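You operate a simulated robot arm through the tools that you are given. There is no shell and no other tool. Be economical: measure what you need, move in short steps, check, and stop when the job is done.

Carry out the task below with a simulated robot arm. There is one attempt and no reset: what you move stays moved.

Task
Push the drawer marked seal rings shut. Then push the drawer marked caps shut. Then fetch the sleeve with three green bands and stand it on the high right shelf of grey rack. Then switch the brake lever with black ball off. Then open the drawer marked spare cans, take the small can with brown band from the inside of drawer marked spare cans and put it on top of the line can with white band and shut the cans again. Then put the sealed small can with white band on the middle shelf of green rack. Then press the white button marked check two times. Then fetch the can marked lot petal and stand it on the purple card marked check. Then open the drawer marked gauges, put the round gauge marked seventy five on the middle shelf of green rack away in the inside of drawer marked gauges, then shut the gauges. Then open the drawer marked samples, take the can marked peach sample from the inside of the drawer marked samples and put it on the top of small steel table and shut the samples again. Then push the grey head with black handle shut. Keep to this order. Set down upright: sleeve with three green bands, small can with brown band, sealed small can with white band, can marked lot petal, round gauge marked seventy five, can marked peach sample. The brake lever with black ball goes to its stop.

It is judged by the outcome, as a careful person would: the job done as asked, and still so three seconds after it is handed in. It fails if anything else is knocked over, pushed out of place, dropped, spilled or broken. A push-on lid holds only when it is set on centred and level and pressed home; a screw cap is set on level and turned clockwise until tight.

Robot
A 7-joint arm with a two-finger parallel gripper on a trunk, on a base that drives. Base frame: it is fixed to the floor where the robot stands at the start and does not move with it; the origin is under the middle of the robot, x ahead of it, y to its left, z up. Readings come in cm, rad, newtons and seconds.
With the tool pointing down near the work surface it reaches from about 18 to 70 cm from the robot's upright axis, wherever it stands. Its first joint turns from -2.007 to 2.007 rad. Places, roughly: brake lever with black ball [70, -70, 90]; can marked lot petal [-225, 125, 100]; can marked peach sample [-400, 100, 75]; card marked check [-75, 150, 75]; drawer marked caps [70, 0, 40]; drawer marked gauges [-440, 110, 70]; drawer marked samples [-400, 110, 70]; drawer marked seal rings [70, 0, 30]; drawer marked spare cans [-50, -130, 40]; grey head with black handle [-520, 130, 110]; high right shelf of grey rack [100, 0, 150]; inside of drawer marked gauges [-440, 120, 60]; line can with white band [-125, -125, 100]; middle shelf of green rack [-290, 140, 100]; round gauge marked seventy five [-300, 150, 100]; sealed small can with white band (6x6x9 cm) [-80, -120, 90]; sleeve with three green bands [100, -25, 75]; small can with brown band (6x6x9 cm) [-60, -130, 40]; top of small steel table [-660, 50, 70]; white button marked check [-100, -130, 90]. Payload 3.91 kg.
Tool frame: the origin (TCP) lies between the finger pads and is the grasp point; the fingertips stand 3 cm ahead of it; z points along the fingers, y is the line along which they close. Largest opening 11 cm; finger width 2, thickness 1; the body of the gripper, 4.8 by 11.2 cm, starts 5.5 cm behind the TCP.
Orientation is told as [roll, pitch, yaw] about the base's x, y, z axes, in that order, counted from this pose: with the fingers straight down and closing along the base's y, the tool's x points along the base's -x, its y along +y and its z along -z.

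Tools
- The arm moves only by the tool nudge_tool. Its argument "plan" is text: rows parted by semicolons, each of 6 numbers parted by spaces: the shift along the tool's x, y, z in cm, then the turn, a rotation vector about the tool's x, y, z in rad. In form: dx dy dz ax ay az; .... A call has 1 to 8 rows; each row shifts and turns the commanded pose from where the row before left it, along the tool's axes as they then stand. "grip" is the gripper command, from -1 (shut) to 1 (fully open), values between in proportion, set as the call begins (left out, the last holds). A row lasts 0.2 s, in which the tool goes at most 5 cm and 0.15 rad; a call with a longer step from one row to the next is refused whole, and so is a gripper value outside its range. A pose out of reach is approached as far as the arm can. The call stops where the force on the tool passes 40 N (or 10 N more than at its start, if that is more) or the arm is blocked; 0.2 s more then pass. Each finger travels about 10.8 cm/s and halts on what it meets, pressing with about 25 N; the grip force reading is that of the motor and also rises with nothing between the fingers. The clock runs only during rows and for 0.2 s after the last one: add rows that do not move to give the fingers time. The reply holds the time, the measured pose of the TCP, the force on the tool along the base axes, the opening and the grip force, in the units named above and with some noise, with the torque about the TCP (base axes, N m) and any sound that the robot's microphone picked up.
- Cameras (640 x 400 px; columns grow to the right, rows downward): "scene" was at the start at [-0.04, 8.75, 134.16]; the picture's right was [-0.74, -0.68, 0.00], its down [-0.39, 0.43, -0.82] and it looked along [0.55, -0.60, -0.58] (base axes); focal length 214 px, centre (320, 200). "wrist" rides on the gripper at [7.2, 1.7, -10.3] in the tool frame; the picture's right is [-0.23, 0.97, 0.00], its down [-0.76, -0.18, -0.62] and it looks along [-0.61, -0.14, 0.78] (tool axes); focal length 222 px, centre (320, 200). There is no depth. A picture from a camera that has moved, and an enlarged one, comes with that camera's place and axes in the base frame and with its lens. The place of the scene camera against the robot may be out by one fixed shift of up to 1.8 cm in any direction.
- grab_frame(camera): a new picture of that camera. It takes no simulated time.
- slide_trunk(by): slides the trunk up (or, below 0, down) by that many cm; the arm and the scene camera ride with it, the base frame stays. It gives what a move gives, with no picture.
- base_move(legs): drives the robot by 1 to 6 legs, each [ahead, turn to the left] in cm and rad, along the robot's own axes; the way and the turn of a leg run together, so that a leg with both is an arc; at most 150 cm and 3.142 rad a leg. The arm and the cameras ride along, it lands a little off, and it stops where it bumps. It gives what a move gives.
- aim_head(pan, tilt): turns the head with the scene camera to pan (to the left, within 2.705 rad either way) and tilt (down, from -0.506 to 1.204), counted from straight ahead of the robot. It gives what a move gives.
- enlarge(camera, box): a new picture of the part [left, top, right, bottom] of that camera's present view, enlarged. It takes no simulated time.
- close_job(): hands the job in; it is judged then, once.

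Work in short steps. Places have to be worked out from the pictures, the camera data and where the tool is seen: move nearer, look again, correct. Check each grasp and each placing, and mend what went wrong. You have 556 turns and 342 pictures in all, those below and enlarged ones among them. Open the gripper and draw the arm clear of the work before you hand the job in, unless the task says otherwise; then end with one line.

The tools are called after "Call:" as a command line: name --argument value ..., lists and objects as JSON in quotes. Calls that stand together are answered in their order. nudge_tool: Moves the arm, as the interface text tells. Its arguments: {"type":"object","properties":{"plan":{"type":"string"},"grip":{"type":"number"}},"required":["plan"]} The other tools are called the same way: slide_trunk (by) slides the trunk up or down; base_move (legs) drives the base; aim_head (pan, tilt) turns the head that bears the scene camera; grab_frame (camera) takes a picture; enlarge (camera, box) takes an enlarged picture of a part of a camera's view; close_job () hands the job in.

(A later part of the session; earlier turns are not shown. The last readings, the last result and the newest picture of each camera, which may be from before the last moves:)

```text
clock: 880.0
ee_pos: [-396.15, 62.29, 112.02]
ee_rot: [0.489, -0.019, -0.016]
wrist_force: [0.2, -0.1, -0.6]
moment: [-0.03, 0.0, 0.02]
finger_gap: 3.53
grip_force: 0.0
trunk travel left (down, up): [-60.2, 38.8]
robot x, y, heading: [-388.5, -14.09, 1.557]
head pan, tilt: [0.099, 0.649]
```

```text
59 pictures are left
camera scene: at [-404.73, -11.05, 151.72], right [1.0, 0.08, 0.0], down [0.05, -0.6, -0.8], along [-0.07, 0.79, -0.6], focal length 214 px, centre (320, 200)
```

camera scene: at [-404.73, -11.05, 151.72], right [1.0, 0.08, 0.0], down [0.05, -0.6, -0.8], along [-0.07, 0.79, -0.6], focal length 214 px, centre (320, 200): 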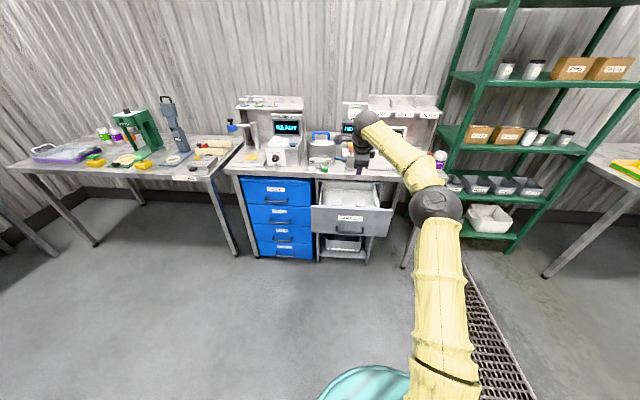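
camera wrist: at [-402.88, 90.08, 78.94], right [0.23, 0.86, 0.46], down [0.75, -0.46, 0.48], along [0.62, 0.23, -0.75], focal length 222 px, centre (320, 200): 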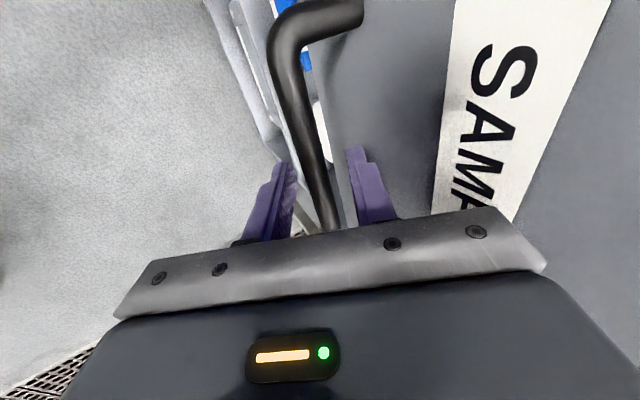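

Call:
enlarge --camera "scene" --box '[300, 150, 410, 250]'

```text
4.00 times, centred on (355, 200) of scene
camera zoom: at [-404.73, -11.05, 151.72], right [1.0, 0.08, 0.0], down [0.05, -0.6, -0.8], along [-0.07, 0.79, -0.6], focal length 858 px, centre (180, 200)
```

zoom: 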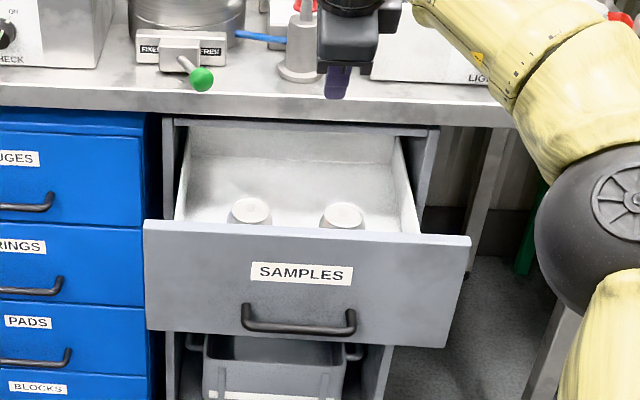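

Two sample cans are inside. I straighten the tool to vertical and look from above with the wrist camera.

Call:
nudge_tool --plan "0 0 0 0.12 0 0; 0 0 0 0.12 0 0; 0 0 0 0.12 0 0; 0 0 0 0.12 0 0; 0 0 0 0 0 0" --grip 0.7

Call:
slide_trunk --by -8

Call:
base_move --legs '[[24, 0]]'

Call:
grab_frame --camera "wrist"

```text
clock: 881.2
ee_pos: [-394.94, 56.11, 110.17]
ee_rot: [0.006, -0.021, -0.016]
wrist_force: [0.9, -0.1, -0.5]
moment: [-0.02, 0.0, 0.0]
finger_gap: 9.36
grip_force: 0.1
out of reach, approached as far as the arm can: row 2, 3, 4
trunk travel left (down, up): [-60.2, 38.8]
robot x, y, heading: [-388.3, -13.64, 1.557]
head pan, tilt: [0.099, 0.649]
```

```text
clock: 882.4
ee_pos: [-394.97, 56.04, 102.09]
ee_rot: [0.01, -0.021, -0.015]
wrist_force: [-0.6, 0.3, 0.0]
moment: [-0.02, -0.04, 0.01]
finger_gap: 9.35
grip_force: 0.1
trunk travel left (down, up): [-52.2, 46.8]
robot x, y, heading: [-388.76, -13.67, 1.555]
head pan, tilt: [0.099, 0.649]
```

```text
clock: 884.4
ee_pos: [-394.88, 80.29, 102.16]
ee_rot: [0.009, -0.021, -0.011]
wrist_force: [-0.6, -0.1, 0.9]
moment: [-0.01, 0.04, 0.01]
finger_gap: 9.34
grip_force: 0.1
trunk travel left (down, up): [-52.2, 46.8]
robot x, y, heading: [-388.17, 10.16, 1.558]
head pan, tilt: [0.099, 0.649]
```

```text
57 pictures are left
camera wrist: at [-402.27, 81.98, 112.33], right [0.24, 0.97, 0.01], down [0.75, -0.19, 0.64], along [0.62, -0.14, -0.77], focal length 222 px, centre (320, 200)
```

wrist: 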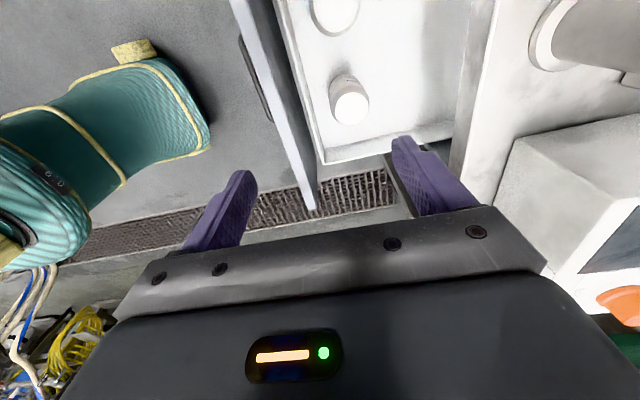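

Call:
enlarge --camera "wrist" --box '[290, 0, 410, 140]'

```text
2.86 times, centred on (350, 70) of wrist
camera zoom: at [-402.27, 81.98, 112.33], right [0.24, 0.97, 0.01], down [0.75, -0.19, 0.64], along [0.62, -0.14, -0.77], focal length 635 px, centre (234, 571)
```

zoom: 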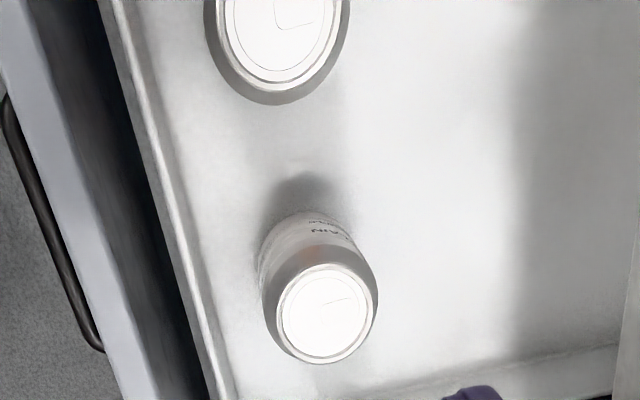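

The right can reads "…AIN" (PLAIN). I move over the left can to confirm it is PEACH.

Call:
nudge_tool --plan "4 0 0 0 0 0; 4 0 0 0 0 0; 4 0 0 0 0 0; 4 0 0 0 0 0; 0 0 0 0 0 0"

Call:
enlarge --camera "wrist" --box '[250, 0, 450, 200]'

```text
clock: 885.6
ee_pos: [-409.76, 76.59, 101.64]
ee_rot: [0.007, -0.022, -0.012]
wrist_force: [-1.2, -0.3, -0.1]
moment: [-0.01, 0.04, 0.01]
finger_gap: 9.33
grip_force: 0.2
out of reach, approached as far as the arm can: row 1, 2, 3, 4
trunk travel left (down, up): [-52.2, 46.8]
robot x, y, heading: [-388.39, 10.34, 1.558]
head pan, tilt: [0.099, 0.649]
```

```text
2.00 times, centred on (350, 100) of wrist
camera zoom: at [-417.15, 78.4, 111.77], right [0.24, 0.97, 0.01], down [0.75, -0.19, 0.64], along [0.62, -0.14, -0.77], focal length 444 px, centre (260, 400)
```

zoom: 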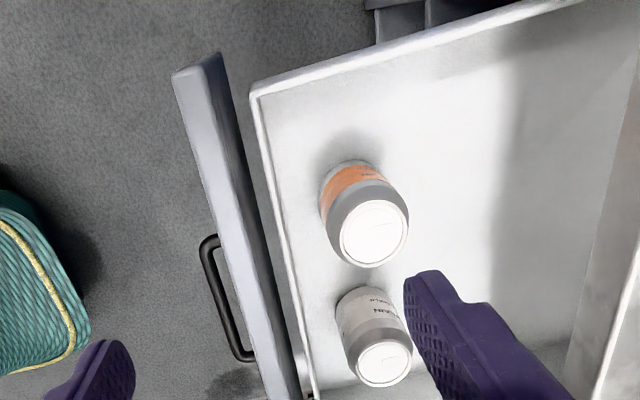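

The left can is orange: PEACH SAMPLE, top ≈ (-402.4,84.8,74.4). I re-centre the arm and move the base left 8 cm.

Call:
nudge_tool --plan "-4 0.5 0 0 0 0; -4 0.5 0 0 0 0; -4 0.5 0 0 0 0; -2.5 0.5 0 0 0 0; 0 0 0 0 0 0"

Call:
base_move --legs '[[-14, 0], [0, 1.57], [8, 0], [0, -1.555], [14, 0]]'

Call:
grab_frame --camera "wrist"

```text
clock: 886.8
ee_pos: [-395.66, 79.89, 102.15]
ee_rot: [0.009, -0.022, -0.01]
wrist_force: [-0.2, -0.1, -1.4]
moment: [0.04, 0.02, -0.03]
finger_gap: 9.38
grip_force: 0.1
out of reach, approached as far as the arm can: row 1, 2, 3
trunk travel left (down, up): [-52.2, 46.8]
robot x, y, heading: [-388.19, 10.03, 1.558]
head pan, tilt: [0.099, 0.649]
```

```text
clock: 901.0
ee_pos: [-401.82, 80.24, 102.24]
ee_rot: [0.011, -0.023, -0.035]
wrist_force: [0.5, 0.5, -0.6]
moment: [0.0, 0.0, 0.01]
finger_gap: 9.37
grip_force: 0.1
trunk travel left (down, up): [-52.2, 46.8]
robot x, y, heading: [-396.0, 10.27, 1.543]
head pan, tilt: [0.099, 0.649]
```

```text
54 pictures are left
camera wrist: at [-409.14, 82.12, 112.41], right [0.26, 0.97, 0.01], down [0.74, -0.21, 0.64], along [0.62, -0.16, -0.77], focal length 222 px, centre (320, 200)
```

wrist: 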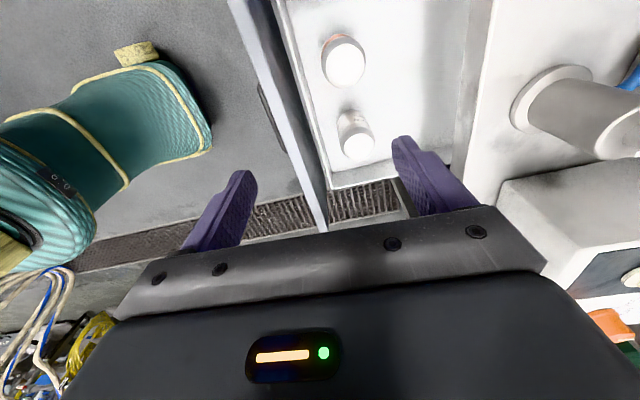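

Call:
base_move --legs '[[4.6, 0]]'

Call:
slide_trunk --by -20

Call:
nudge_tool --plan "1.2 0 0 0 0 0; 0 0 0 0 0 0"

Call:
grab_frame --camera "wrist"

```text
clock: 901.9
ee_pos: [-401.65, 84.89, 102.24]
ee_rot: [0.007, -0.021, -0.034]
wrist_force: [0.1, 0.4, 0.0]
moment: [0.03, 0.01, 0.0]
finger_gap: 9.33
grip_force: 0.1
trunk travel left (down, up): [-52.2, 46.8]
robot x, y, heading: [-395.81, 15.13, 1.536]
head pan, tilt: [0.099, 0.649]
```

```text
clock: 904.1
ee_pos: [-401.71, 84.85, 82.35]
ee_rot: [0.007, -0.02, -0.034]
wrist_force: [0.7, 0.0, 0.0]
moment: [0.0, -0.03, -0.03]
finger_gap: 9.36
grip_force: 0.1
trunk travel left (down, up): [-32.2, 66.8]
robot x, y, heading: [-395.93, 14.98, 1.538]
head pan, tilt: [0.099, 0.649]
```

```text
clock: 904.7
ee_pos: [-402.93, 84.95, 82.33]
ee_rot: [0.009, -0.021, -0.034]
wrist_force: [0.4, 0.3, -0.5]
moment: [-0.02, -0.02, 0.0]
finger_gap: 9.34
grip_force: 0.0
trunk travel left (down, up): [-32.2, 66.8]
robot x, y, heading: [-396.18, 14.83, 1.539]
head pan, tilt: [0.099, 0.649]
```

```text
53 pictures are left
camera wrist: at [-410.2, 86.77, 92.41], right [0.26, 0.97, 0.01], down [0.74, -0.21, 0.64], along [0.62, -0.16, -0.77], focal length 222 px, centre (320, 200)
```

wrist: 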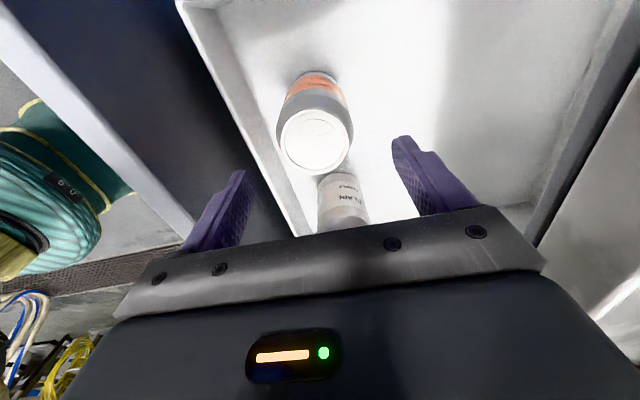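

The front finger would be tight against the drawer's inner wall, so I rotate the tool 90° (closing left-right, camera toward the bench).

Call:
slide_trunk --by 4

Call:
nudge_tool --plan "0 0 0 0 0 0.15; 0 0 0 0 0 0.15; 0 0 0 0 0 0.15; 0 0 0 0 0 0.15; 0 0 0 0 0 0.15; 0 0 0 0 0 0.15; 0 0 0 0 0 0.15; 0 0 0 0 0 0.15"

Call:
nudge_tool --plan "0 0 0 0 0 0.15; 0 0 0 0 0 0.15; 0 0 0 0 0 0.05; 0 0 0 0 0 0"

Call:
grab_frame --camera "wrist"

```text
clock: 905.5
ee_pos: [-402.84, 84.81, 86.21]
ee_rot: [0.008, -0.021, -0.035]
wrist_force: [-0.4, -0.5, 0.2]
moment: [0.01, -0.03, 0.01]
finger_gap: 9.33
grip_force: 0.0
trunk travel left (down, up): [-36.2, 62.8]
robot x, y, heading: [-395.96, 14.64, 1.539]
head pan, tilt: [0.099, 0.649]
```

```text
clock: 907.3
ee_pos: [-403.0, 84.77, 86.33]
ee_rot: [0.023, 0.001, -1.237]
wrist_force: [0.7, 0.1, 0.1]
moment: [0.0, -0.02, 0.0]
finger_gap: 9.38
grip_force: 0.1
trunk travel left (down, up): [-36.2, 62.8]
robot x, y, heading: [-395.63, 14.74, 1.543]
head pan, tilt: [0.099, 0.649]
```

```text
clock: 908.3
ee_pos: [-402.89, 84.9, 86.24]
ee_rot: [0.023, 0.006, -1.584]
wrist_force: [-0.1, 0.0, 0.8]
moment: [0.04, -0.02, 0.01]
finger_gap: 9.33
grip_force: 0.0
trunk travel left (down, up): [-36.2, 62.8]
robot x, y, heading: [-395.78, 14.89, 1.539]
head pan, tilt: [0.099, 0.649]
```

```text
52 pictures are left
camera wrist: at [-401.22, 92.02, 96.69], right [0.97, -0.24, 0.02], down [-0.2, -0.76, 0.61], along [-0.13, -0.6, -0.79], focal length 222 px, centre (320, 200)
```

wrist: 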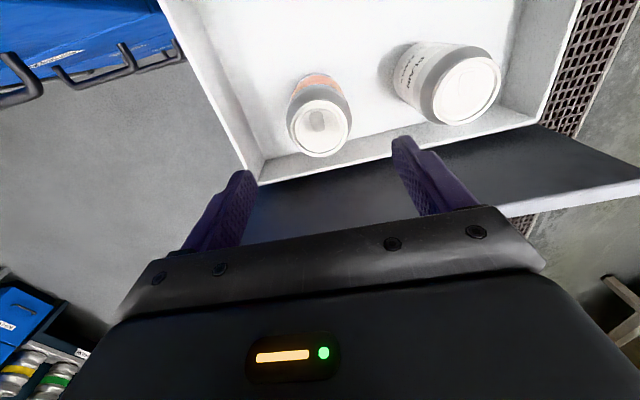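

Centred. I lower around the can and close.

Call:
nudge_tool --plan "-0.9 0 3 0 0 0; 0 0 3.5 0 0 0; 0 0 3.5 0 0 0; 0 0 3.5 0 0 0; 0 0 2.5 0 0 0; 0 0 0 0 0 0"

Call:
grab_frame --camera "wrist"

```text
clock: 909.7
ee_pos: [-402.86, 83.98, 70.62]
ee_rot: [0.017, 0.014, -1.585]
wrist_force: [-3.8, -1.0, 32.5]
moment: [-0.34, 0.5, -0.03]
finger_gap: 9.38
grip_force: 0.1
trunk travel left (down, up): [-36.2, 62.8]
robot x, y, heading: [-395.75, 15.04, 1.537]
head pan, tilt: [0.099, 0.649]
```

```text
51 pictures are left
camera wrist: at [-401.12, 91.01, 81.17], right [0.97, -0.24, 0.02], down [-0.2, -0.77, 0.61], along [-0.13, -0.59, -0.79], focal length 222 px, centre (320, 200)
```

wrist: 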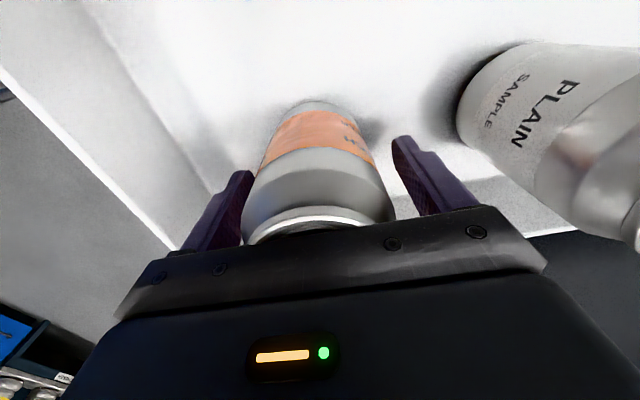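

The palm touches the can's top, so I raise 1 cm and close.

Call:
nudge_tool --plan "0 0 -1.2 0 0 0; 0 0 0 0 0 0"

Call:
nudge_tool --plan "0 0 0 0 0 0; 0 0 0 0 0 0; 0 0 0 0 0 0; 0 0 0 0 0 0" --grip -1

Call:
slide_trunk --by 24

Call:
grab_frame --camera "wrist"

```text
clock: 910.3
ee_pos: [-402.76, 84.13, 71.36]
ee_rot: [0.022, 0.007, -1.585]
wrist_force: [0.7, -0.1, 0.5]
moment: [0.0, 0.02, 0.0]
finger_gap: 9.37
grip_force: 0.0
trunk travel left (down, up): [-36.2, 62.8]
robot x, y, heading: [-395.51, 15.06, 1.538]
head pan, tilt: [0.099, 0.649]
```

```text
clock: 911.3
ee_pos: [-402.81, 84.23, 71.38]
ee_rot: [0.02, 0.005, -1.585]
wrist_force: [1.3, -0.7, 0.2]
moment: [-0.06, 0.05, 0.01]
finger_gap: 6.55
grip_force: 25.0
trunk travel left (down, up): [-36.2, 62.8]
robot x, y, heading: [-395.59, 15.24, 1.533]
head pan, tilt: [0.099, 0.649]
```

```text
clock: 913.8
ee_pos: [-402.84, 84.21, 95.25]
ee_rot: [0.022, 0.008, -1.582]
wrist_force: [0.8, -0.2, -3.4]
moment: [0.0, -0.03, 0.01]
finger_gap: 6.56
grip_force: 25.0
trunk travel left (down, up): [-60.2, 38.8]
robot x, y, heading: [-396.05, 15.29, 1.54]
head pan, tilt: [0.099, 0.649]
```

```text
50 pictures are left
camera wrist: at [-401.14, 91.35, 105.8], right [0.97, -0.24, 0.02], down [-0.2, -0.76, 0.61], along [-0.13, -0.6, -0.79], focal length 222 px, centre (320, 200)
```

wrist: 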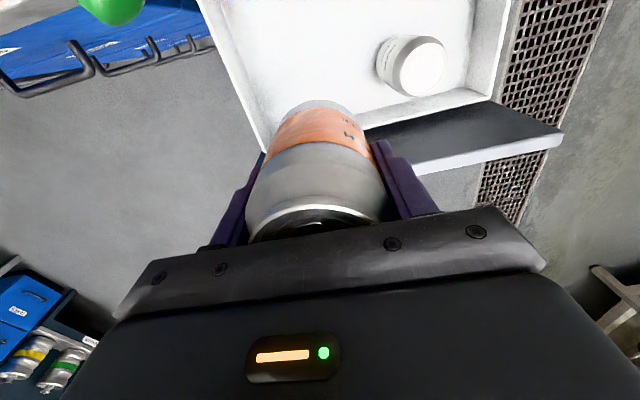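

Peach can in hand. I carry it to the small steel table, front edge ≈ x -633, y 10…88.

Call:
base_move --legs '[[-30, 0], [0, 1.2], [82, 0], [80, 0], [0, 0.4]]'

Call:
aim_head --pan 0.1 --tilt 0.6

Call:
grab_frame --camera "scene"

```text
clock: 931.1
ee_pos: [-611.27, 46.73, 95.34]
ee_rot: [0.022, 0.006, -0.016]
wrist_force: [0.4, -0.9, -3.7]
moment: [0.02, -0.02, -0.02]
finger_gap: 6.58
grip_force: 25.5
trunk travel left (down, up): [-60.2, 38.8]
robot x, y, heading: [-542.24, 53.57, 3.105]
head pan, tilt: [0.099, 0.649]
```

```text
clock: 931.7
ee_pos: [-611.28, 46.64, 95.35]
ee_rot: [0.021, 0.008, -0.016]
wrist_force: [0.0, 0.4, -3.7]
moment: [0.02, 0.01, 0.04]
finger_gap: 6.56
grip_force: 25.0
trunk travel left (down, up): [-60.2, 38.8]
robot x, y, heading: [-541.87, 53.72, 3.109]
head pan, tilt: [0.099, 0.6]
```

```text
49 pictures are left
camera scene: at [-545.57, 37.33, 152.14], right [-0.07, 1.0, 0.0], down [0.56, 0.04, -0.82], along [-0.82, -0.05, -0.57], focal length 214 px, centre (320, 200)
```

scene: 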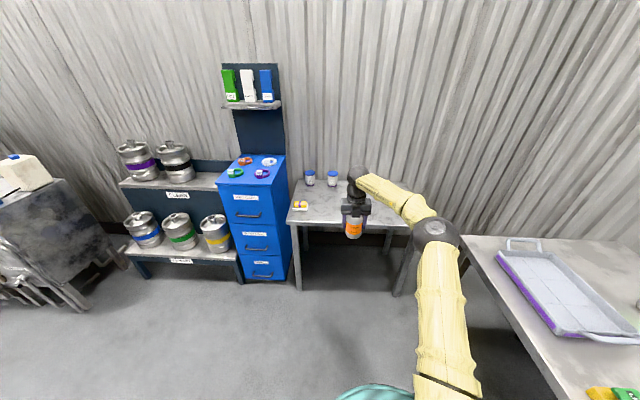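

I move forward over the table and check with the wrist camera.

Call:
base_move --legs '[[36, 0]]'

Call:
grab_frame --camera "wrist"

Call:
grab_frame --camera "scene"

```text
clock: 934.3
ee_pos: [-646.84, 48.2, 95.42]
ee_rot: [0.02, 0.006, -0.019]
wrist_force: [-0.5, -0.3, -2.9]
moment: [-0.04, -0.01, -0.03]
finger_gap: 6.56
grip_force: 24.8
trunk travel left (down, up): [-60.2, 38.8]
robot x, y, heading: [-577.55, 54.99, 3.102]
head pan, tilt: [0.099, 0.6]
```

```text
48 pictures are left
camera wrist: at [-653.86, 49.9, 105.79], right [0.25, 0.97, 0.02], down [0.76, -0.21, 0.61], along [0.6, -0.14, -0.79], focal length 222 px, centre (320, 200)
```

wrist: 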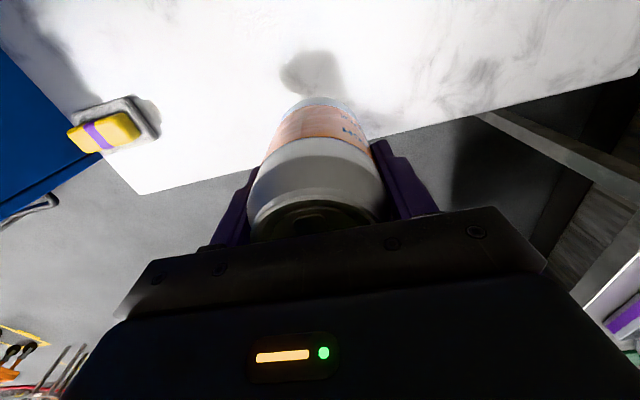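

```text
47 pictures are left
camera scene: at [-581.16, 38.63, 152.14], right [-0.06, 1.0, 0.0], down [0.56, 0.03, -0.82], along [-0.82, -0.05, -0.57], focal length 214 px, centre (320, 200)
```

scene: 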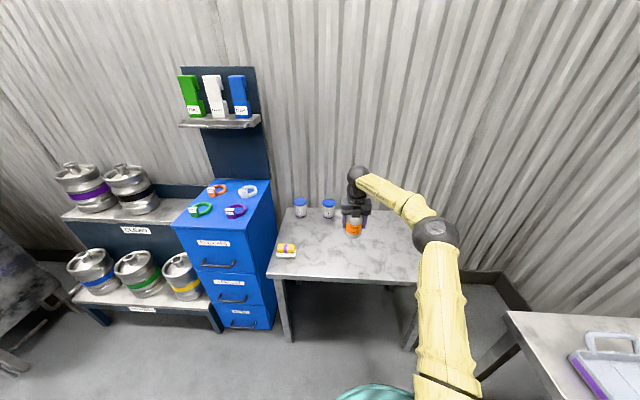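

Table top ≈ z 73, front edge x ≈ -637. I move 4 cm further in and lower.

Call:
base_move --legs '[[4, 0]]'

Call:
slide_trunk --by -11

Call:
nudge_tool --plan "0 0 0.5 0 0 0; 0 0 0.5 0 0 0; 0 0 0.4 0 0 0; 0 0 0.4 0 0 0; 0 0 0.4 0 0 0; 0 0 0 0 0 0"

```text
clock: 935.2
ee_pos: [-650.79, 48.36, 95.26]
ee_rot: [0.023, 0.007, -0.02]
wrist_force: [0.2, 0.6, -3.6]
moment: [0.04, -0.01, -0.01]
finger_gap: 6.55
grip_force: 25.3
trunk travel left (down, up): [-60.2, 38.8]
robot x, y, heading: [-581.76, 54.91, 3.108]
head pan, tilt: [0.099, 0.6]
```

```text
clock: 936.7
ee_pos: [-650.8, 48.35, 84.42]
ee_rot: [0.02, 0.008, -0.018]
wrist_force: [1.0, -0.1, -3.3]
moment: [0.01, -0.01, -0.01]
finger_gap: 6.57
grip_force: 24.2
trunk travel left (down, up): [-49.2, 49.8]
robot x, y, heading: [-581.39, 54.66, 3.102]
head pan, tilt: [0.099, 0.6]
```

```text
clock: 938.1
ee_pos: [-650.92, 48.24, 82.11]
ee_rot: [0.02, 0.007, -0.018]
wrist_force: [0.1, 0.6, -4.1]
moment: [-0.01, -0.03, 0.0]
finger_gap: 6.55
grip_force: 25.8
trunk travel left (down, up): [-49.2, 49.8]
robot x, y, heading: [-581.44, 55.0, 3.105]
head pan, tilt: [0.099, 0.6]
```

Call:
nudge_tool --plan "0 0 0.4 0 0 0; 0 0 0.4 0 0 0; 0 0 0.3 0 0 0; 0 0 0.3 0 0 0; 0 0 0.3 0 0 0; 0 0 0 0 0 0"

Call:
enlarge --camera "scene" --box '[300, 150, 420, 290]'

```text
clock: 939.5
ee_pos: [-650.89, 48.36, 80.45]
ee_rot: [0.024, 0.007, -0.019]
wrist_force: [0.1, 0.3, -3.2]
moment: [0.02, -0.02, -0.02]
finger_gap: 6.58
grip_force: 24.3
trunk travel left (down, up): [-49.2, 49.8]
robot x, y, heading: [-581.64, 54.67, 3.108]
head pan, tilt: [0.099, 0.6]
```

```text
2.86 times, centred on (360, 220) of scene
camera zoom: at [-585.13, 38.78, 141.14], right [-0.06, 1.0, 0.0], down [0.56, 0.04, -0.82], along [-0.82, -0.05, -0.57], focal length 613 px, centre (206, 143)
```

zoom: 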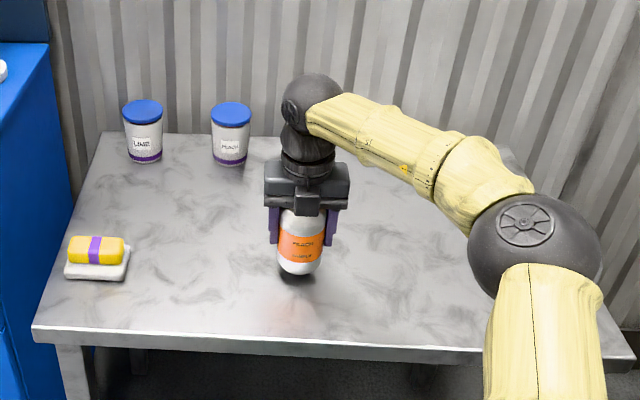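

Just above the table (shadow close). I continue in small steps.

Call:
nudge_tool --plan "0 0 0.3 0 0 0; 0 0 0.3 0 0 0; 0 0 0.3 0 0 0; 0 0 0.3 0 0 0; 0 0 0 0 0 0"

```text
clock: 940.7
ee_pos: [-650.8, 48.48, 79.35]
ee_rot: [0.022, 0.006, -0.02]
wrist_force: [0.0, 0.0, -4.4]
moment: [-0.03, 0.0, -0.03]
finger_gap: 6.58
grip_force: 25.2
trunk travel left (down, up): [-49.2, 49.8]
robot x, y, heading: [-581.65, 55.14, 3.108]
head pan, tilt: [0.099, 0.6]
```

Call:
nudge_tool --plan "0 0 0.3 0 0 0; 0 0 0.3 0 0 0; 0 0 0.3 0 0 0; 0 0 0.3 0 0 0; 0 0 0 0 0 0"

```text
clock: 941.9
ee_pos: [-650.72, 48.53, 78.42]
ee_rot: [0.021, 0.009, -0.018]
wrist_force: [-0.6, -0.9, 16.8]
moment: [-0.55, 0.08, -0.01]
finger_gap: 6.56
grip_force: 24.7
trunk travel left (down, up): [-49.2, 49.8]
robot x, y, heading: [-581.7, 55.12, 3.104]
head pan, tilt: [0.099, 0.6]
```

Contact. I release and rise.

Call:
nudge_tool --plan "0 0 -0.1 0 0 0; 0 0 0 0 0 0"

Call:
nudge_tool --plan "0 0 0 0 0 0; 0 0 0 0 0 0; 0 0 0 0 0 0" --grip 0.6

Call:
slide_trunk --by 18

Call:
enlarge --camera "scene" --box '[300, 170, 420, 310]'

```text
clock: 942.5
ee_pos: [-650.71, 48.39, 78.18]
ee_rot: [0.021, 0.008, -0.02]
wrist_force: [-4.8, -0.5, 12.8]
moment: [-0.43, 0.26, -0.13]
finger_gap: 6.54
grip_force: 25.1
trunk travel left (down, up): [-49.2, 49.8]
robot x, y, heading: [-581.5, 55.17, 3.111]
head pan, tilt: [0.099, 0.6]
```

```text
clock: 943.3
ee_pos: [-650.75, 48.47, 78.1]
ee_rot: [0.022, 0.005, -0.019]
wrist_force: [0.3, 0.1, 0.7]
moment: [0.0, 0.0, 0.0]
finger_gap: 8.82
grip_force: 0.0
trunk travel left (down, up): [-49.2, 49.8]
robot x, y, heading: [-581.62, 54.87, 3.105]
head pan, tilt: [0.099, 0.6]
```

```text
clock: 945.3
ee_pos: [-650.75, 48.46, 96.17]
ee_rot: [0.021, 0.007, -0.019]
wrist_force: [0.0, 0.0, -0.3]
moment: [0.0, -0.03, -0.01]
finger_gap: 8.83
grip_force: 0.1
trunk travel left (down, up): [-67.2, 31.8]
robot x, y, heading: [-581.48, 54.48, 3.105]
head pan, tilt: [0.099, 0.6]
```

```text
2.86 times, centred on (360, 240) of scene
camera zoom: at [-585.11, 38.78, 159.14], right [-0.06, 1.0, 0.0], down [0.56, 0.04, -0.82], along [-0.82, -0.05, -0.57], focal length 613 px, centre (206, 86)
```

zoom: 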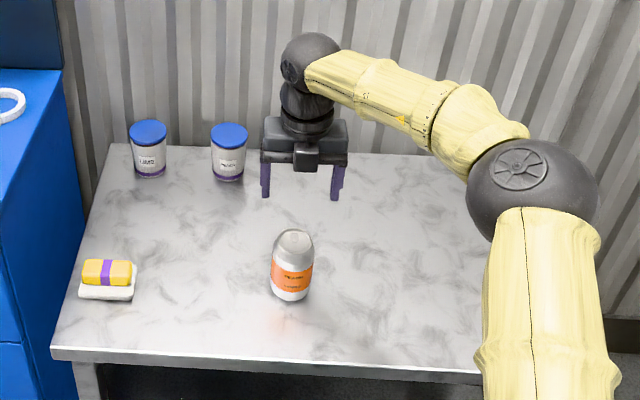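

Peach sample placed. Now I go back and shut the SAMPLES drawer.

Call:
base_move --legs '[[-36, 0], [0, 2.78], [84, 0], [82, 0], [0, 1.97]]'

Call:
nudge_tool --plan "0 0 0 0 0.14 0; 0 0 0 0 0.14 0; 0 0 0 0 0.14 0; 0 0 0 0 0.14 0; 0 0 0 0 0.14 0; 0 0 0 0 0.1 0; 0 0 0 0 0 0" --grip -1

Call:
slide_trunk --by -20

Call:
aim_head --pan 0.1 --tilt 0.65

Call:
grab_frame --camera "scene"

```text
clock: 974.0
ee_pos: [-405.17, 58.63, 96.21]
ee_rot: [0.022, 0.007, -1.488]
wrist_force: [0.0, 0.1, 0.0]
moment: [0.01, 0.01, -0.02]
finger_gap: 8.8
grip_force: 0.0
trunk travel left (down, up): [-67.2, 31.8]
robot x, y, heading: [-391.82, -9.54, 1.633]
head pan, tilt: [0.099, 0.6]
```

```text
clock: 975.6
ee_pos: [-405.0, 58.68, 96.27]
ee_rot: [0.029, 0.81, -1.465]
wrist_force: [0.8, 0.2, -0.6]
moment: [0.0, 0.01, 0.02]
finger_gap: 0.01
grip_force: 24.7
trunk travel left (down, up): [-67.2, 31.8]
robot x, y, heading: [-391.98, -9.81, 1.636]
head pan, tilt: [0.099, 0.6]
```

```text
clock: 977.8
ee_pos: [-405.12, 58.56, 76.26]
ee_rot: [0.033, 0.808, -1.465]
wrist_force: [0.9, -0.2, 1.0]
moment: [-0.01, -0.01, -0.04]
finger_gap: 0.0
grip_force: 25.1
trunk travel left (down, up): [-47.2, 51.8]
robot x, y, heading: [-392.22, -9.67, 1.635]
head pan, tilt: [0.099, 0.6]
```

```text
clock: 978.4
ee_pos: [-405.1, 58.54, 76.3]
ee_rot: [0.032, 0.807, -1.465]
wrist_force: [0.0, 0.0, -0.2]
moment: [-0.02, 0.02, -0.02]
finger_gap: 0.0
grip_force: 25.1
trunk travel left (down, up): [-47.2, 51.8]
robot x, y, heading: [-391.91, -10.12, 1.633]
head pan, tilt: [0.099, 0.649]
```

```text
44 pictures are left
camera scene: at [-408.07, -8.02, 138.72], right [0.99, 0.16, 0.0], down [0.1, -0.6, -0.8], along [-0.13, 0.79, -0.6], focal length 214 px, centre (320, 200)
```

scene: 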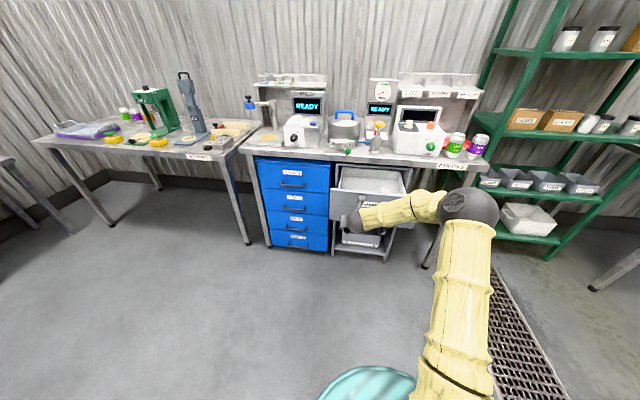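

I straighten the heading, centre on the drawer and push.

Call:
base_move --legs '[[0, -0.078]]'

Call:
nudge_tool --plan "0 3 0 0 0 0; 0 0 0 0 0 0"

Call:
base_move --legs '[[33, 0]]'

Call:
base_move --legs '[[2.5, 0]]'

Call:
base_move --legs '[[2, 0]]'

Call:
grab_frame --camera "scene"

```text
clock: 979.4
ee_pos: [-399.74, 59.45, 76.3]
ee_rot: [0.032, 0.806, -1.545]
wrist_force: [-1.2, 0.5, 0.5]
moment: [0.0, -0.01, 0.01]
finger_gap: 0.0
grip_force: 25.5
trunk travel left (down, up): [-47.2, 51.8]
robot x, y, heading: [-391.53, -9.83, 1.555]
head pan, tilt: [0.099, 0.649]
```

```text
clock: 980.0
ee_pos: [-396.47, 59.41, 76.16]
ee_rot: [0.031, 0.808, -1.544]
wrist_force: [0.0, -0.3, 0.1]
moment: [-0.02, 0.01, 0.03]
finger_gap: 0.01
grip_force: 24.8
trunk travel left (down, up): [-47.2, 51.8]
robot x, y, heading: [-391.85, -9.74, 1.553]
head pan, tilt: [0.099, 0.649]
```

```text
clock: 982.5
ee_pos: [-396.27, 92.76, 76.31]
ee_rot: [0.03, 0.808, -1.542]
wrist_force: [-0.3, 1.0, -0.2]
moment: [0.0, 0.03, 0.01]
finger_gap: 0.0
grip_force: 25.4
trunk travel left (down, up): [-47.2, 51.8]
robot x, y, heading: [-391.32, 23.94, 1.559]
head pan, tilt: [0.099, 0.649]
```

```text
clock: 983.4
ee_pos: [-396.3, 94.47, 76.09]
ee_rot: [0.031, 0.803, -1.543]
wrist_force: [-0.2, -2.5, 0.5]
moment: [0.01, -0.01, -0.01]
finger_gap: 0.01
grip_force: 25.2
trunk travel left (down, up): [-47.2, 51.8]
robot x, y, heading: [-391.26, 25.54, 1.559]
head pan, tilt: [0.099, 0.649]
stopped in leg 1: the force on the tool passed its limit at 241 N (the readings are from after the stop); the commanded pose is now the measured one
```

```text
clock: 984.1
ee_pos: [-396.42, 94.5, 75.93]
ee_rot: [0.029, 0.791, -1.54]
wrist_force: [1.3, -14.7, 5.3]
moment: [-0.04, -0.01, -0.04]
finger_gap: 0.0
grip_force: 24.9
trunk travel left (down, up): [-47.2, 51.8]
robot x, y, heading: [-391.01, 26.72, 1.558]
head pan, tilt: [0.099, 0.649]
stopped in leg 1: the force on the tool passed its limit at 63 N (the readings are from after the stop); the commanded pose is now the measured one
```

```text
43 pictures are left
camera scene: at [-407.38, 28.9, 138.72], right [1.0, 0.09, 0.0], down [0.05, -0.6, -0.8], along [-0.07, 0.79, -0.6], focal length 214 px, centre (320, 200)
```

scene: 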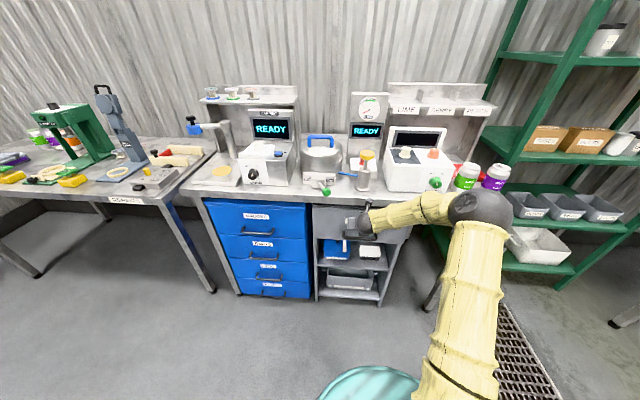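

SAMPLES is shut. Last: the grey head with black handle on the REPAIRS table. I back off and go look at it.

Call:
base_move --legs '[[-28, 0], [0, 1.58], [112, 0], [0, -1.57]]'

Call:
slide_trunk --by 25

Call:
grab_frame --camera "scene"

```text
clock: 1003.9
ee_pos: [-509.24, 66.81, 75.8]
ee_rot: [0.031, 0.788, -1.546]
wrist_force: [0.6, -1.0, -0.8]
moment: [-0.02, 0.02, 0.02]
finger_gap: 0.03
grip_force: 24.8
trunk travel left (down, up): [-47.2, 51.8]
robot x, y, heading: [-504.53, -1.57, 1.554]
head pan, tilt: [0.099, 0.649]
```

```text
clock: 1006.4
ee_pos: [-509.1, 66.92, 100.75]
ee_rot: [0.029, 0.791, -1.549]
wrist_force: [0.0, -0.6, 0.8]
moment: [0.02, -0.02, -0.06]
finger_gap: 0.04
grip_force: 25.7
trunk travel left (down, up): [-72.2, 26.8]
robot x, y, heading: [-504.21, -1.57, 1.548]
head pan, tilt: [0.099, 0.649]
```

```text
42 pictures are left
camera scene: at [-520.51, 1.35, 163.72], right [1.0, 0.08, 0.0], down [0.05, -0.6, -0.8], along [-0.06, 0.79, -0.6], focal length 214 px, centre (320, 200)
```

scene: 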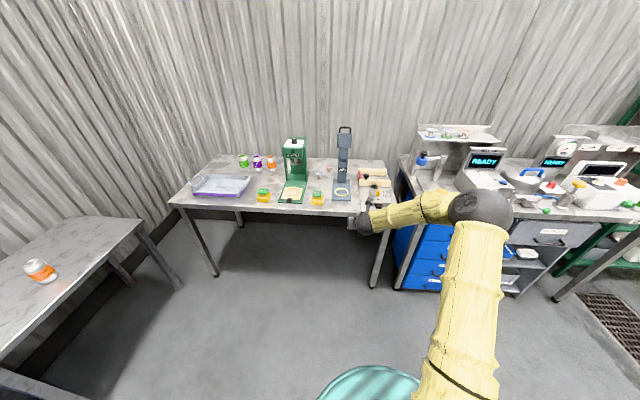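

Call:
enlarge --camera "scene" --box '[270, 115, 370, 215]'

```text
4.00 times, centred on (320, 165) of scene
camera zoom: at [-520.51, 1.35, 163.72], right [1.0, 0.08, 0.0], down [0.05, -0.6, -0.8], along [-0.06, 0.79, -0.6], focal length 858 px, centre (320, 340)
```

zoom: 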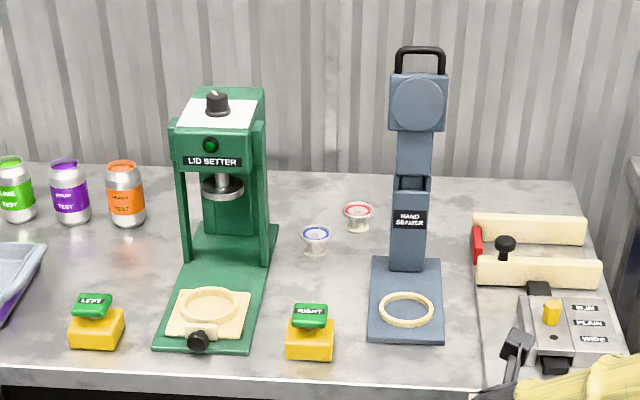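

It's the HAND SEAMER: a head hinged at z≈102, standing upright with the handle top at z≈123.5, y≈124, x≈-515.5. It should fold forward onto its ring. I'll bring the closed fingers down behind it, so first I straighten the tool and raise.

Call:
nudge_tool --plan "0 -2 0 0 -0.13 0; 0 -2 0 0 -0.13 0; 0 -2 0 0 -0.13 0; 0 0 0 0 -0.13 0; 0 0 0 0 -0.13 0; 0 0 0 0 -0.13 0; 0 0 0 0 0 0"

Call:
slide_trunk --by 26.5

Call:
nudge_tool --plan "0 0 -3 0 0 0; 0 0 -3 0 0 0; 0 0 -2 0 0 0; 0 0 0 0 0 0"

Call:
grab_frame --camera "scene"

```text
clock: 1008.0
ee_pos: [-515.19, 66.85, 100.71]
ee_rot: [0.02, 0.006, -1.567]
wrist_force: [0.5, -0.3, 0.8]
moment: [0.0, 0.01, 0.04]
finger_gap: 0.0
grip_force: 24.6
trunk travel left (down, up): [-72.2, 26.8]
robot x, y, heading: [-504.86, -1.72, 1.554]
head pan, tilt: [0.099, 0.649]
```

```text
clock: 1010.7
ee_pos: [-515.05, 66.88, 127.17]
ee_rot: [0.02, 0.009, -1.568]
wrist_force: [0.8, 0.1, 0.8]
moment: [0.03, -0.01, 0.01]
finger_gap: 0.02
grip_force: 24.9
trunk travel left (down, up): [-98.7, 0.3]
robot x, y, heading: [-504.42, -1.79, 1.55]
head pan, tilt: [0.099, 0.649]
```

```text
clock: 1011.7
ee_pos: [-515.19, 66.51, 135.27]
ee_rot: [0.022, 0.01, -1.568]
wrist_force: [0.5, 0.2, 0.5]
moment: [0.04, 0.0, -0.01]
finger_gap: 0.0
grip_force: 24.7
trunk travel left (down, up): [-98.7, 0.3]
robot x, y, heading: [-503.98, -1.49, 1.554]
head pan, tilt: [0.099, 0.649]
```

```text
40 pictures are left
camera scene: at [-520.51, 1.39, 190.22], right [1.0, 0.08, 0.0], down [0.05, -0.6, -0.8], along [-0.06, 0.79, -0.6], focal length 214 px, centre (320, 200)
```

scene: 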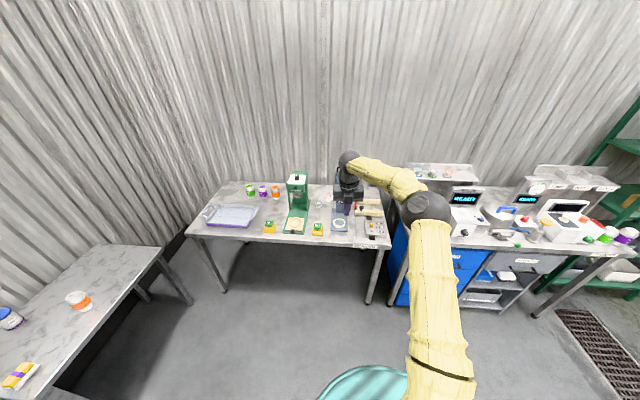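

I drive forward and use the wrist camera.

Call:
base_move --legs '[[40, 0]]'

Call:
grab_frame --camera "wrist"

```text
clock: 1014.6
ee_pos: [-513.97, 107.72, 135.12]
ee_rot: [0.02, 0.008, -1.572]
wrist_force: [0.0, -0.1, -0.2]
moment: [0.03, 0.0, -0.01]
finger_gap: 0.01
grip_force: 25.1
trunk travel left (down, up): [-98.7, 0.3]
robot x, y, heading: [-503.58, 39.24, 1.549]
head pan, tilt: [0.099, 0.649]
```

```text
39 pictures are left
camera wrist: at [-512.44, 114.87, 145.6], right [0.97, -0.23, 0.02], down [-0.19, -0.77, 0.61], along [-0.13, -0.6, -0.79], focal length 222 px, centre (320, 200)
```

wrist: 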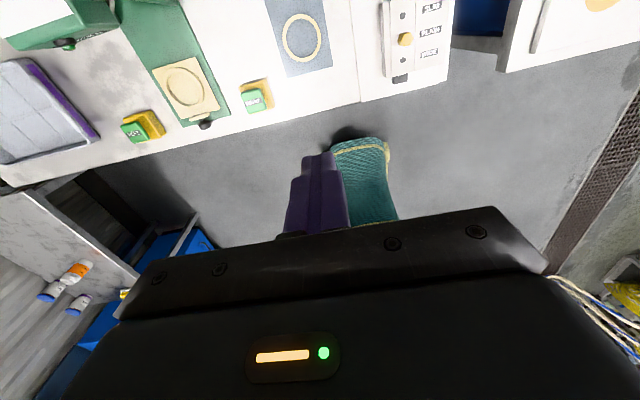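

Call:
enlarge --camera "scene" --box '[270, 130, 410, 270]'

```text
2.86 times, centred on (340, 200) of scene
camera zoom: at [-519.64, 42.52, 190.22], right [1.0, 0.08, 0.0], down [0.05, -0.6, -0.8], along [-0.06, 0.79, -0.61], focal length 613 px, centre (263, 200)
```

zoom: 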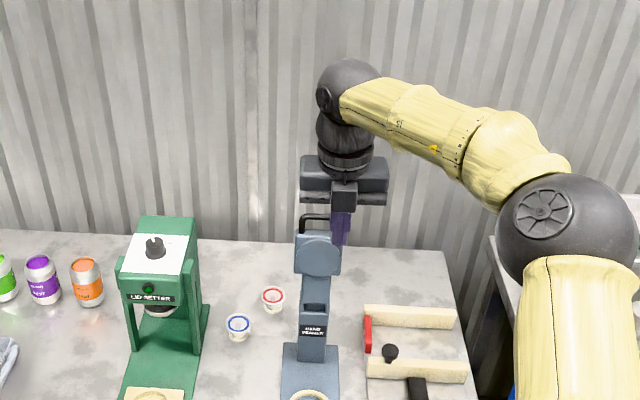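

Handle bar ≈ (-516,126,122.7). I pass over it at height and come down behind it (TCP y≈132).

Call:
nudge_tool --plan "0 -1.8 0 0 0 0; 0 0 0 0 0 0"

Call:
base_move --legs '[[24, 0.02]]'

Call:
grab_frame --camera "wrist"

```text
clock: 1015.2
ee_pos: [-515.93, 107.67, 135.24]
ee_rot: [0.02, 0.008, -1.572]
wrist_force: [-0.3, 0.3, -0.3]
moment: [0.01, 0.04, -0.02]
finger_gap: 0.0
grip_force: 25.4
trunk travel left (down, up): [-98.7, 0.3]
robot x, y, heading: [-503.21, 39.45, 1.546]
head pan, tilt: [0.099, 0.649]
```

```text
clock: 1017.2
ee_pos: [-517.15, 131.56, 135.21]
ee_rot: [0.021, 0.008, -1.55]
wrist_force: [0.8, -0.6, 1.1]
moment: [-0.02, 0.0, 0.0]
finger_gap: 0.0
grip_force: 24.9
trunk travel left (down, up): [-98.7, 0.3]
robot x, y, heading: [-502.79, 63.7, 1.569]
head pan, tilt: [0.099, 0.649]
```

```text
37 pictures are left
camera wrist: at [-515.7, 138.77, 145.55], right [0.98, -0.21, 0.02], down [-0.17, -0.77, 0.61], along [-0.11, -0.6, -0.79], focal length 222 px, centre (320, 200)
```

wrist: 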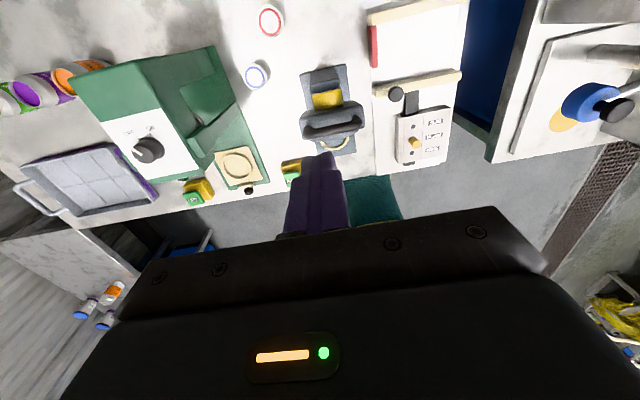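

From this view the handle is at y≈129.5, so I go 3.5 cm further back before descending behind it.

Call:
base_move --legs '[[3.8, 0]]'

Call:
nudge_tool --plan "0 1 3 0 0 0; 0 0 3 0 0 0; 0 0 3 0 0 0; 0 0 3 0 0 0; 0 0 2 0 0 0; 0 0 0 0 0 0"

Call:
grab_frame --camera "wrist"

```text
clock: 1018.1
ee_pos: [-517.1, 135.39, 135.04]
ee_rot: [0.021, 0.01, -1.55]
wrist_force: [-0.2, 0.4, -0.3]
moment: [-0.01, 0.01, -0.02]
finger_gap: 0.0
grip_force: 25.0
trunk travel left (down, up): [-98.7, 0.3]
robot x, y, heading: [-503.27, 67.3, 1.574]
head pan, tilt: [0.099, 0.649]
```

```text
clock: 1019.5
ee_pos: [-515.94, 135.42, 121.07]
ee_rot: [0.021, 0.009, -1.549]
wrist_force: [-0.2, 0.2, -0.4]
moment: [0.03, 0.01, 0.02]
finger_gap: 0.0
grip_force: 24.8
trunk travel left (down, up): [-98.7, 0.3]
robot x, y, heading: [-502.95, 67.25, 1.564]
head pan, tilt: [0.099, 0.649]
```

```text
36 pictures are left
camera wrist: at [-514.45, 142.68, 131.53], right [0.98, -0.21, 0.02], down [-0.17, -0.77, 0.61], along [-0.11, -0.6, -0.79], focal length 222 px, centre (320, 200)
```

wrist: 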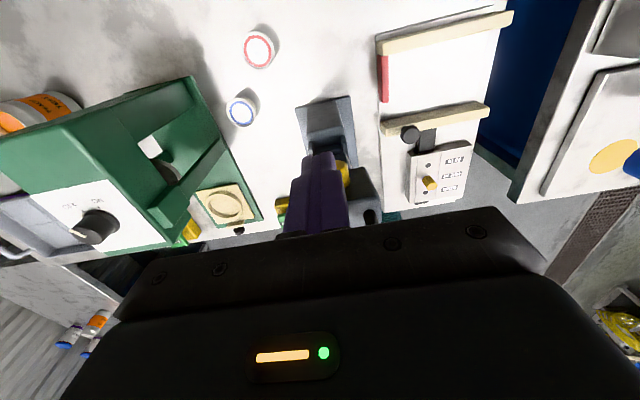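

The fingers are behind the head. I push toward the front (−y) in steps.

Call:
nudge_tool --plan "-2 0 0 0 0 0; -2 0 0 0 0 0; -2 0 0 0 0 0; -2 0 0 0 0 0; 0 0 0 0 0 0"

Call:
enlarge --camera "scene" --box '[240, 150, 400, 310]'

```text
clock: 1020.7
ee_pos: [-515.49, 127.45, 121.12]
ee_rot: [0.022, 0.009, -1.548]
wrist_force: [1.5, 1.2, -0.5]
moment: [-0.02, -0.04, -0.04]
finger_gap: 0.02
grip_force: 25.0
trunk travel left (down, up): [-98.7, 0.3]
robot x, y, heading: [-502.79, 67.47, 1.569]
head pan, tilt: [0.099, 0.649]
```

```text
2.50 times, centred on (320, 230) of scene
camera zoom: at [-519.42, 70.02, 190.21], right [1.0, 0.1, 0.0], down [0.06, -0.6, -0.8], along [-0.08, 0.79, -0.61], focal length 536 px, centre (320, 125)
```

zoom: 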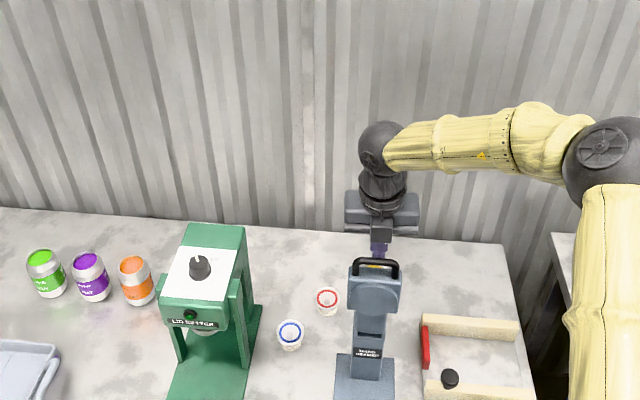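

The fingers are just behind the handle. I continue pushing.

Call:
nudge_tool --plan "-1.5 0 0 0 0 0; -1.5 0 0 0 0 0; -1.5 0 0 0 0 0; -1.5 0 0 0 0 0; 0 0 0 0 0 0"

Call:
enlarge --camera "scene" --box '[290, 190, 390, 310]'

```text
clock: 1021.9
ee_pos: [-515.54, 121.54, 121.05]
ee_rot: [0.022, 0.008, -1.55]
wrist_force: [-0.5, 0.2, 1.2]
moment: [0.01, 0.02, 0.03]
finger_gap: 0.0
grip_force: 25.0
trunk travel left (down, up): [-98.7, 0.3]
robot x, y, heading: [-503.36, 67.58, 1.575]
head pan, tilt: [0.099, 0.649]
```

```text
3.33 times, centred on (340, 250) of scene
camera zoom: at [-519.4, 70.0, 190.22], right [1.0, 0.1, 0.0], down [0.06, -0.6, -0.8], along [-0.08, 0.79, -0.6], focal length 715 px, centre (253, 33)
```

zoom: 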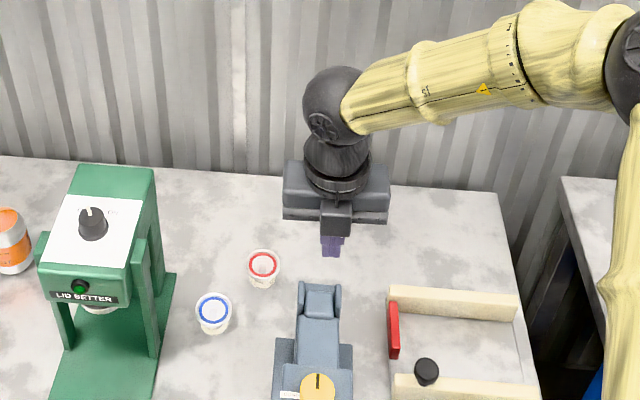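

The head has folded forward. I raise, back out over it, and inspect.

Call:
nudge_tool --plan "0 0 -4 0 0 0; 0 0 -4 0 0 0; 0 0 0 0 0 0"

Call:
base_move --legs '[[-30, 0]]'

Call:
enlarge --camera "scene" --box '[240, 130, 400, 290]'

```text
clock: 1022.7
ee_pos: [-515.63, 121.02, 129.13]
ee_rot: [0.019, 0.01, -1.549]
wrist_force: [0.6, -0.7, 0.2]
moment: [-0.01, -0.02, -0.02]
finger_gap: 0.0
grip_force: 24.5
trunk travel left (down, up): [-98.7, 0.3]
robot x, y, heading: [-503.12, 67.65, 1.571]
head pan, tilt: [0.099, 0.649]
```

```text
clock: 1025.0
ee_pos: [-515.7, 90.66, 129.16]
ee_rot: [0.019, 0.01, -1.55]
wrist_force: [0.1, -0.7, -0.1]
moment: [0.04, 0.04, 0.03]
finger_gap: 0.0
grip_force: 25.5
trunk travel left (down, up): [-98.7, 0.3]
robot x, y, heading: [-503.21, 37.25, 1.57]
head pan, tilt: [0.099, 0.649]
```

```text
2.50 times, centred on (320, 210) of scene
camera zoom: at [-519.43, 39.52, 190.22], right [1.0, 0.1, 0.0], down [0.06, -0.6, -0.8], along [-0.08, 0.79, -0.6], focal length 536 px, centre (320, 175)
```

zoom: 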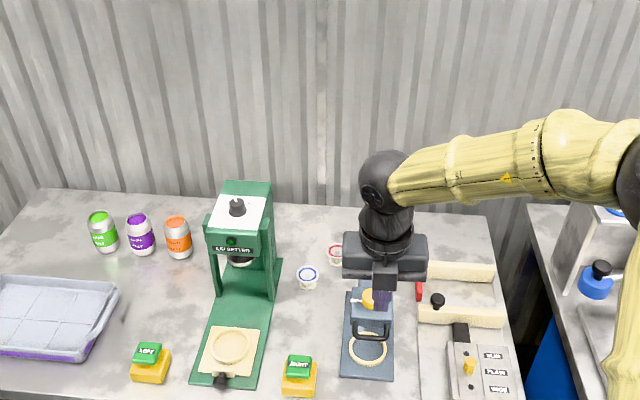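

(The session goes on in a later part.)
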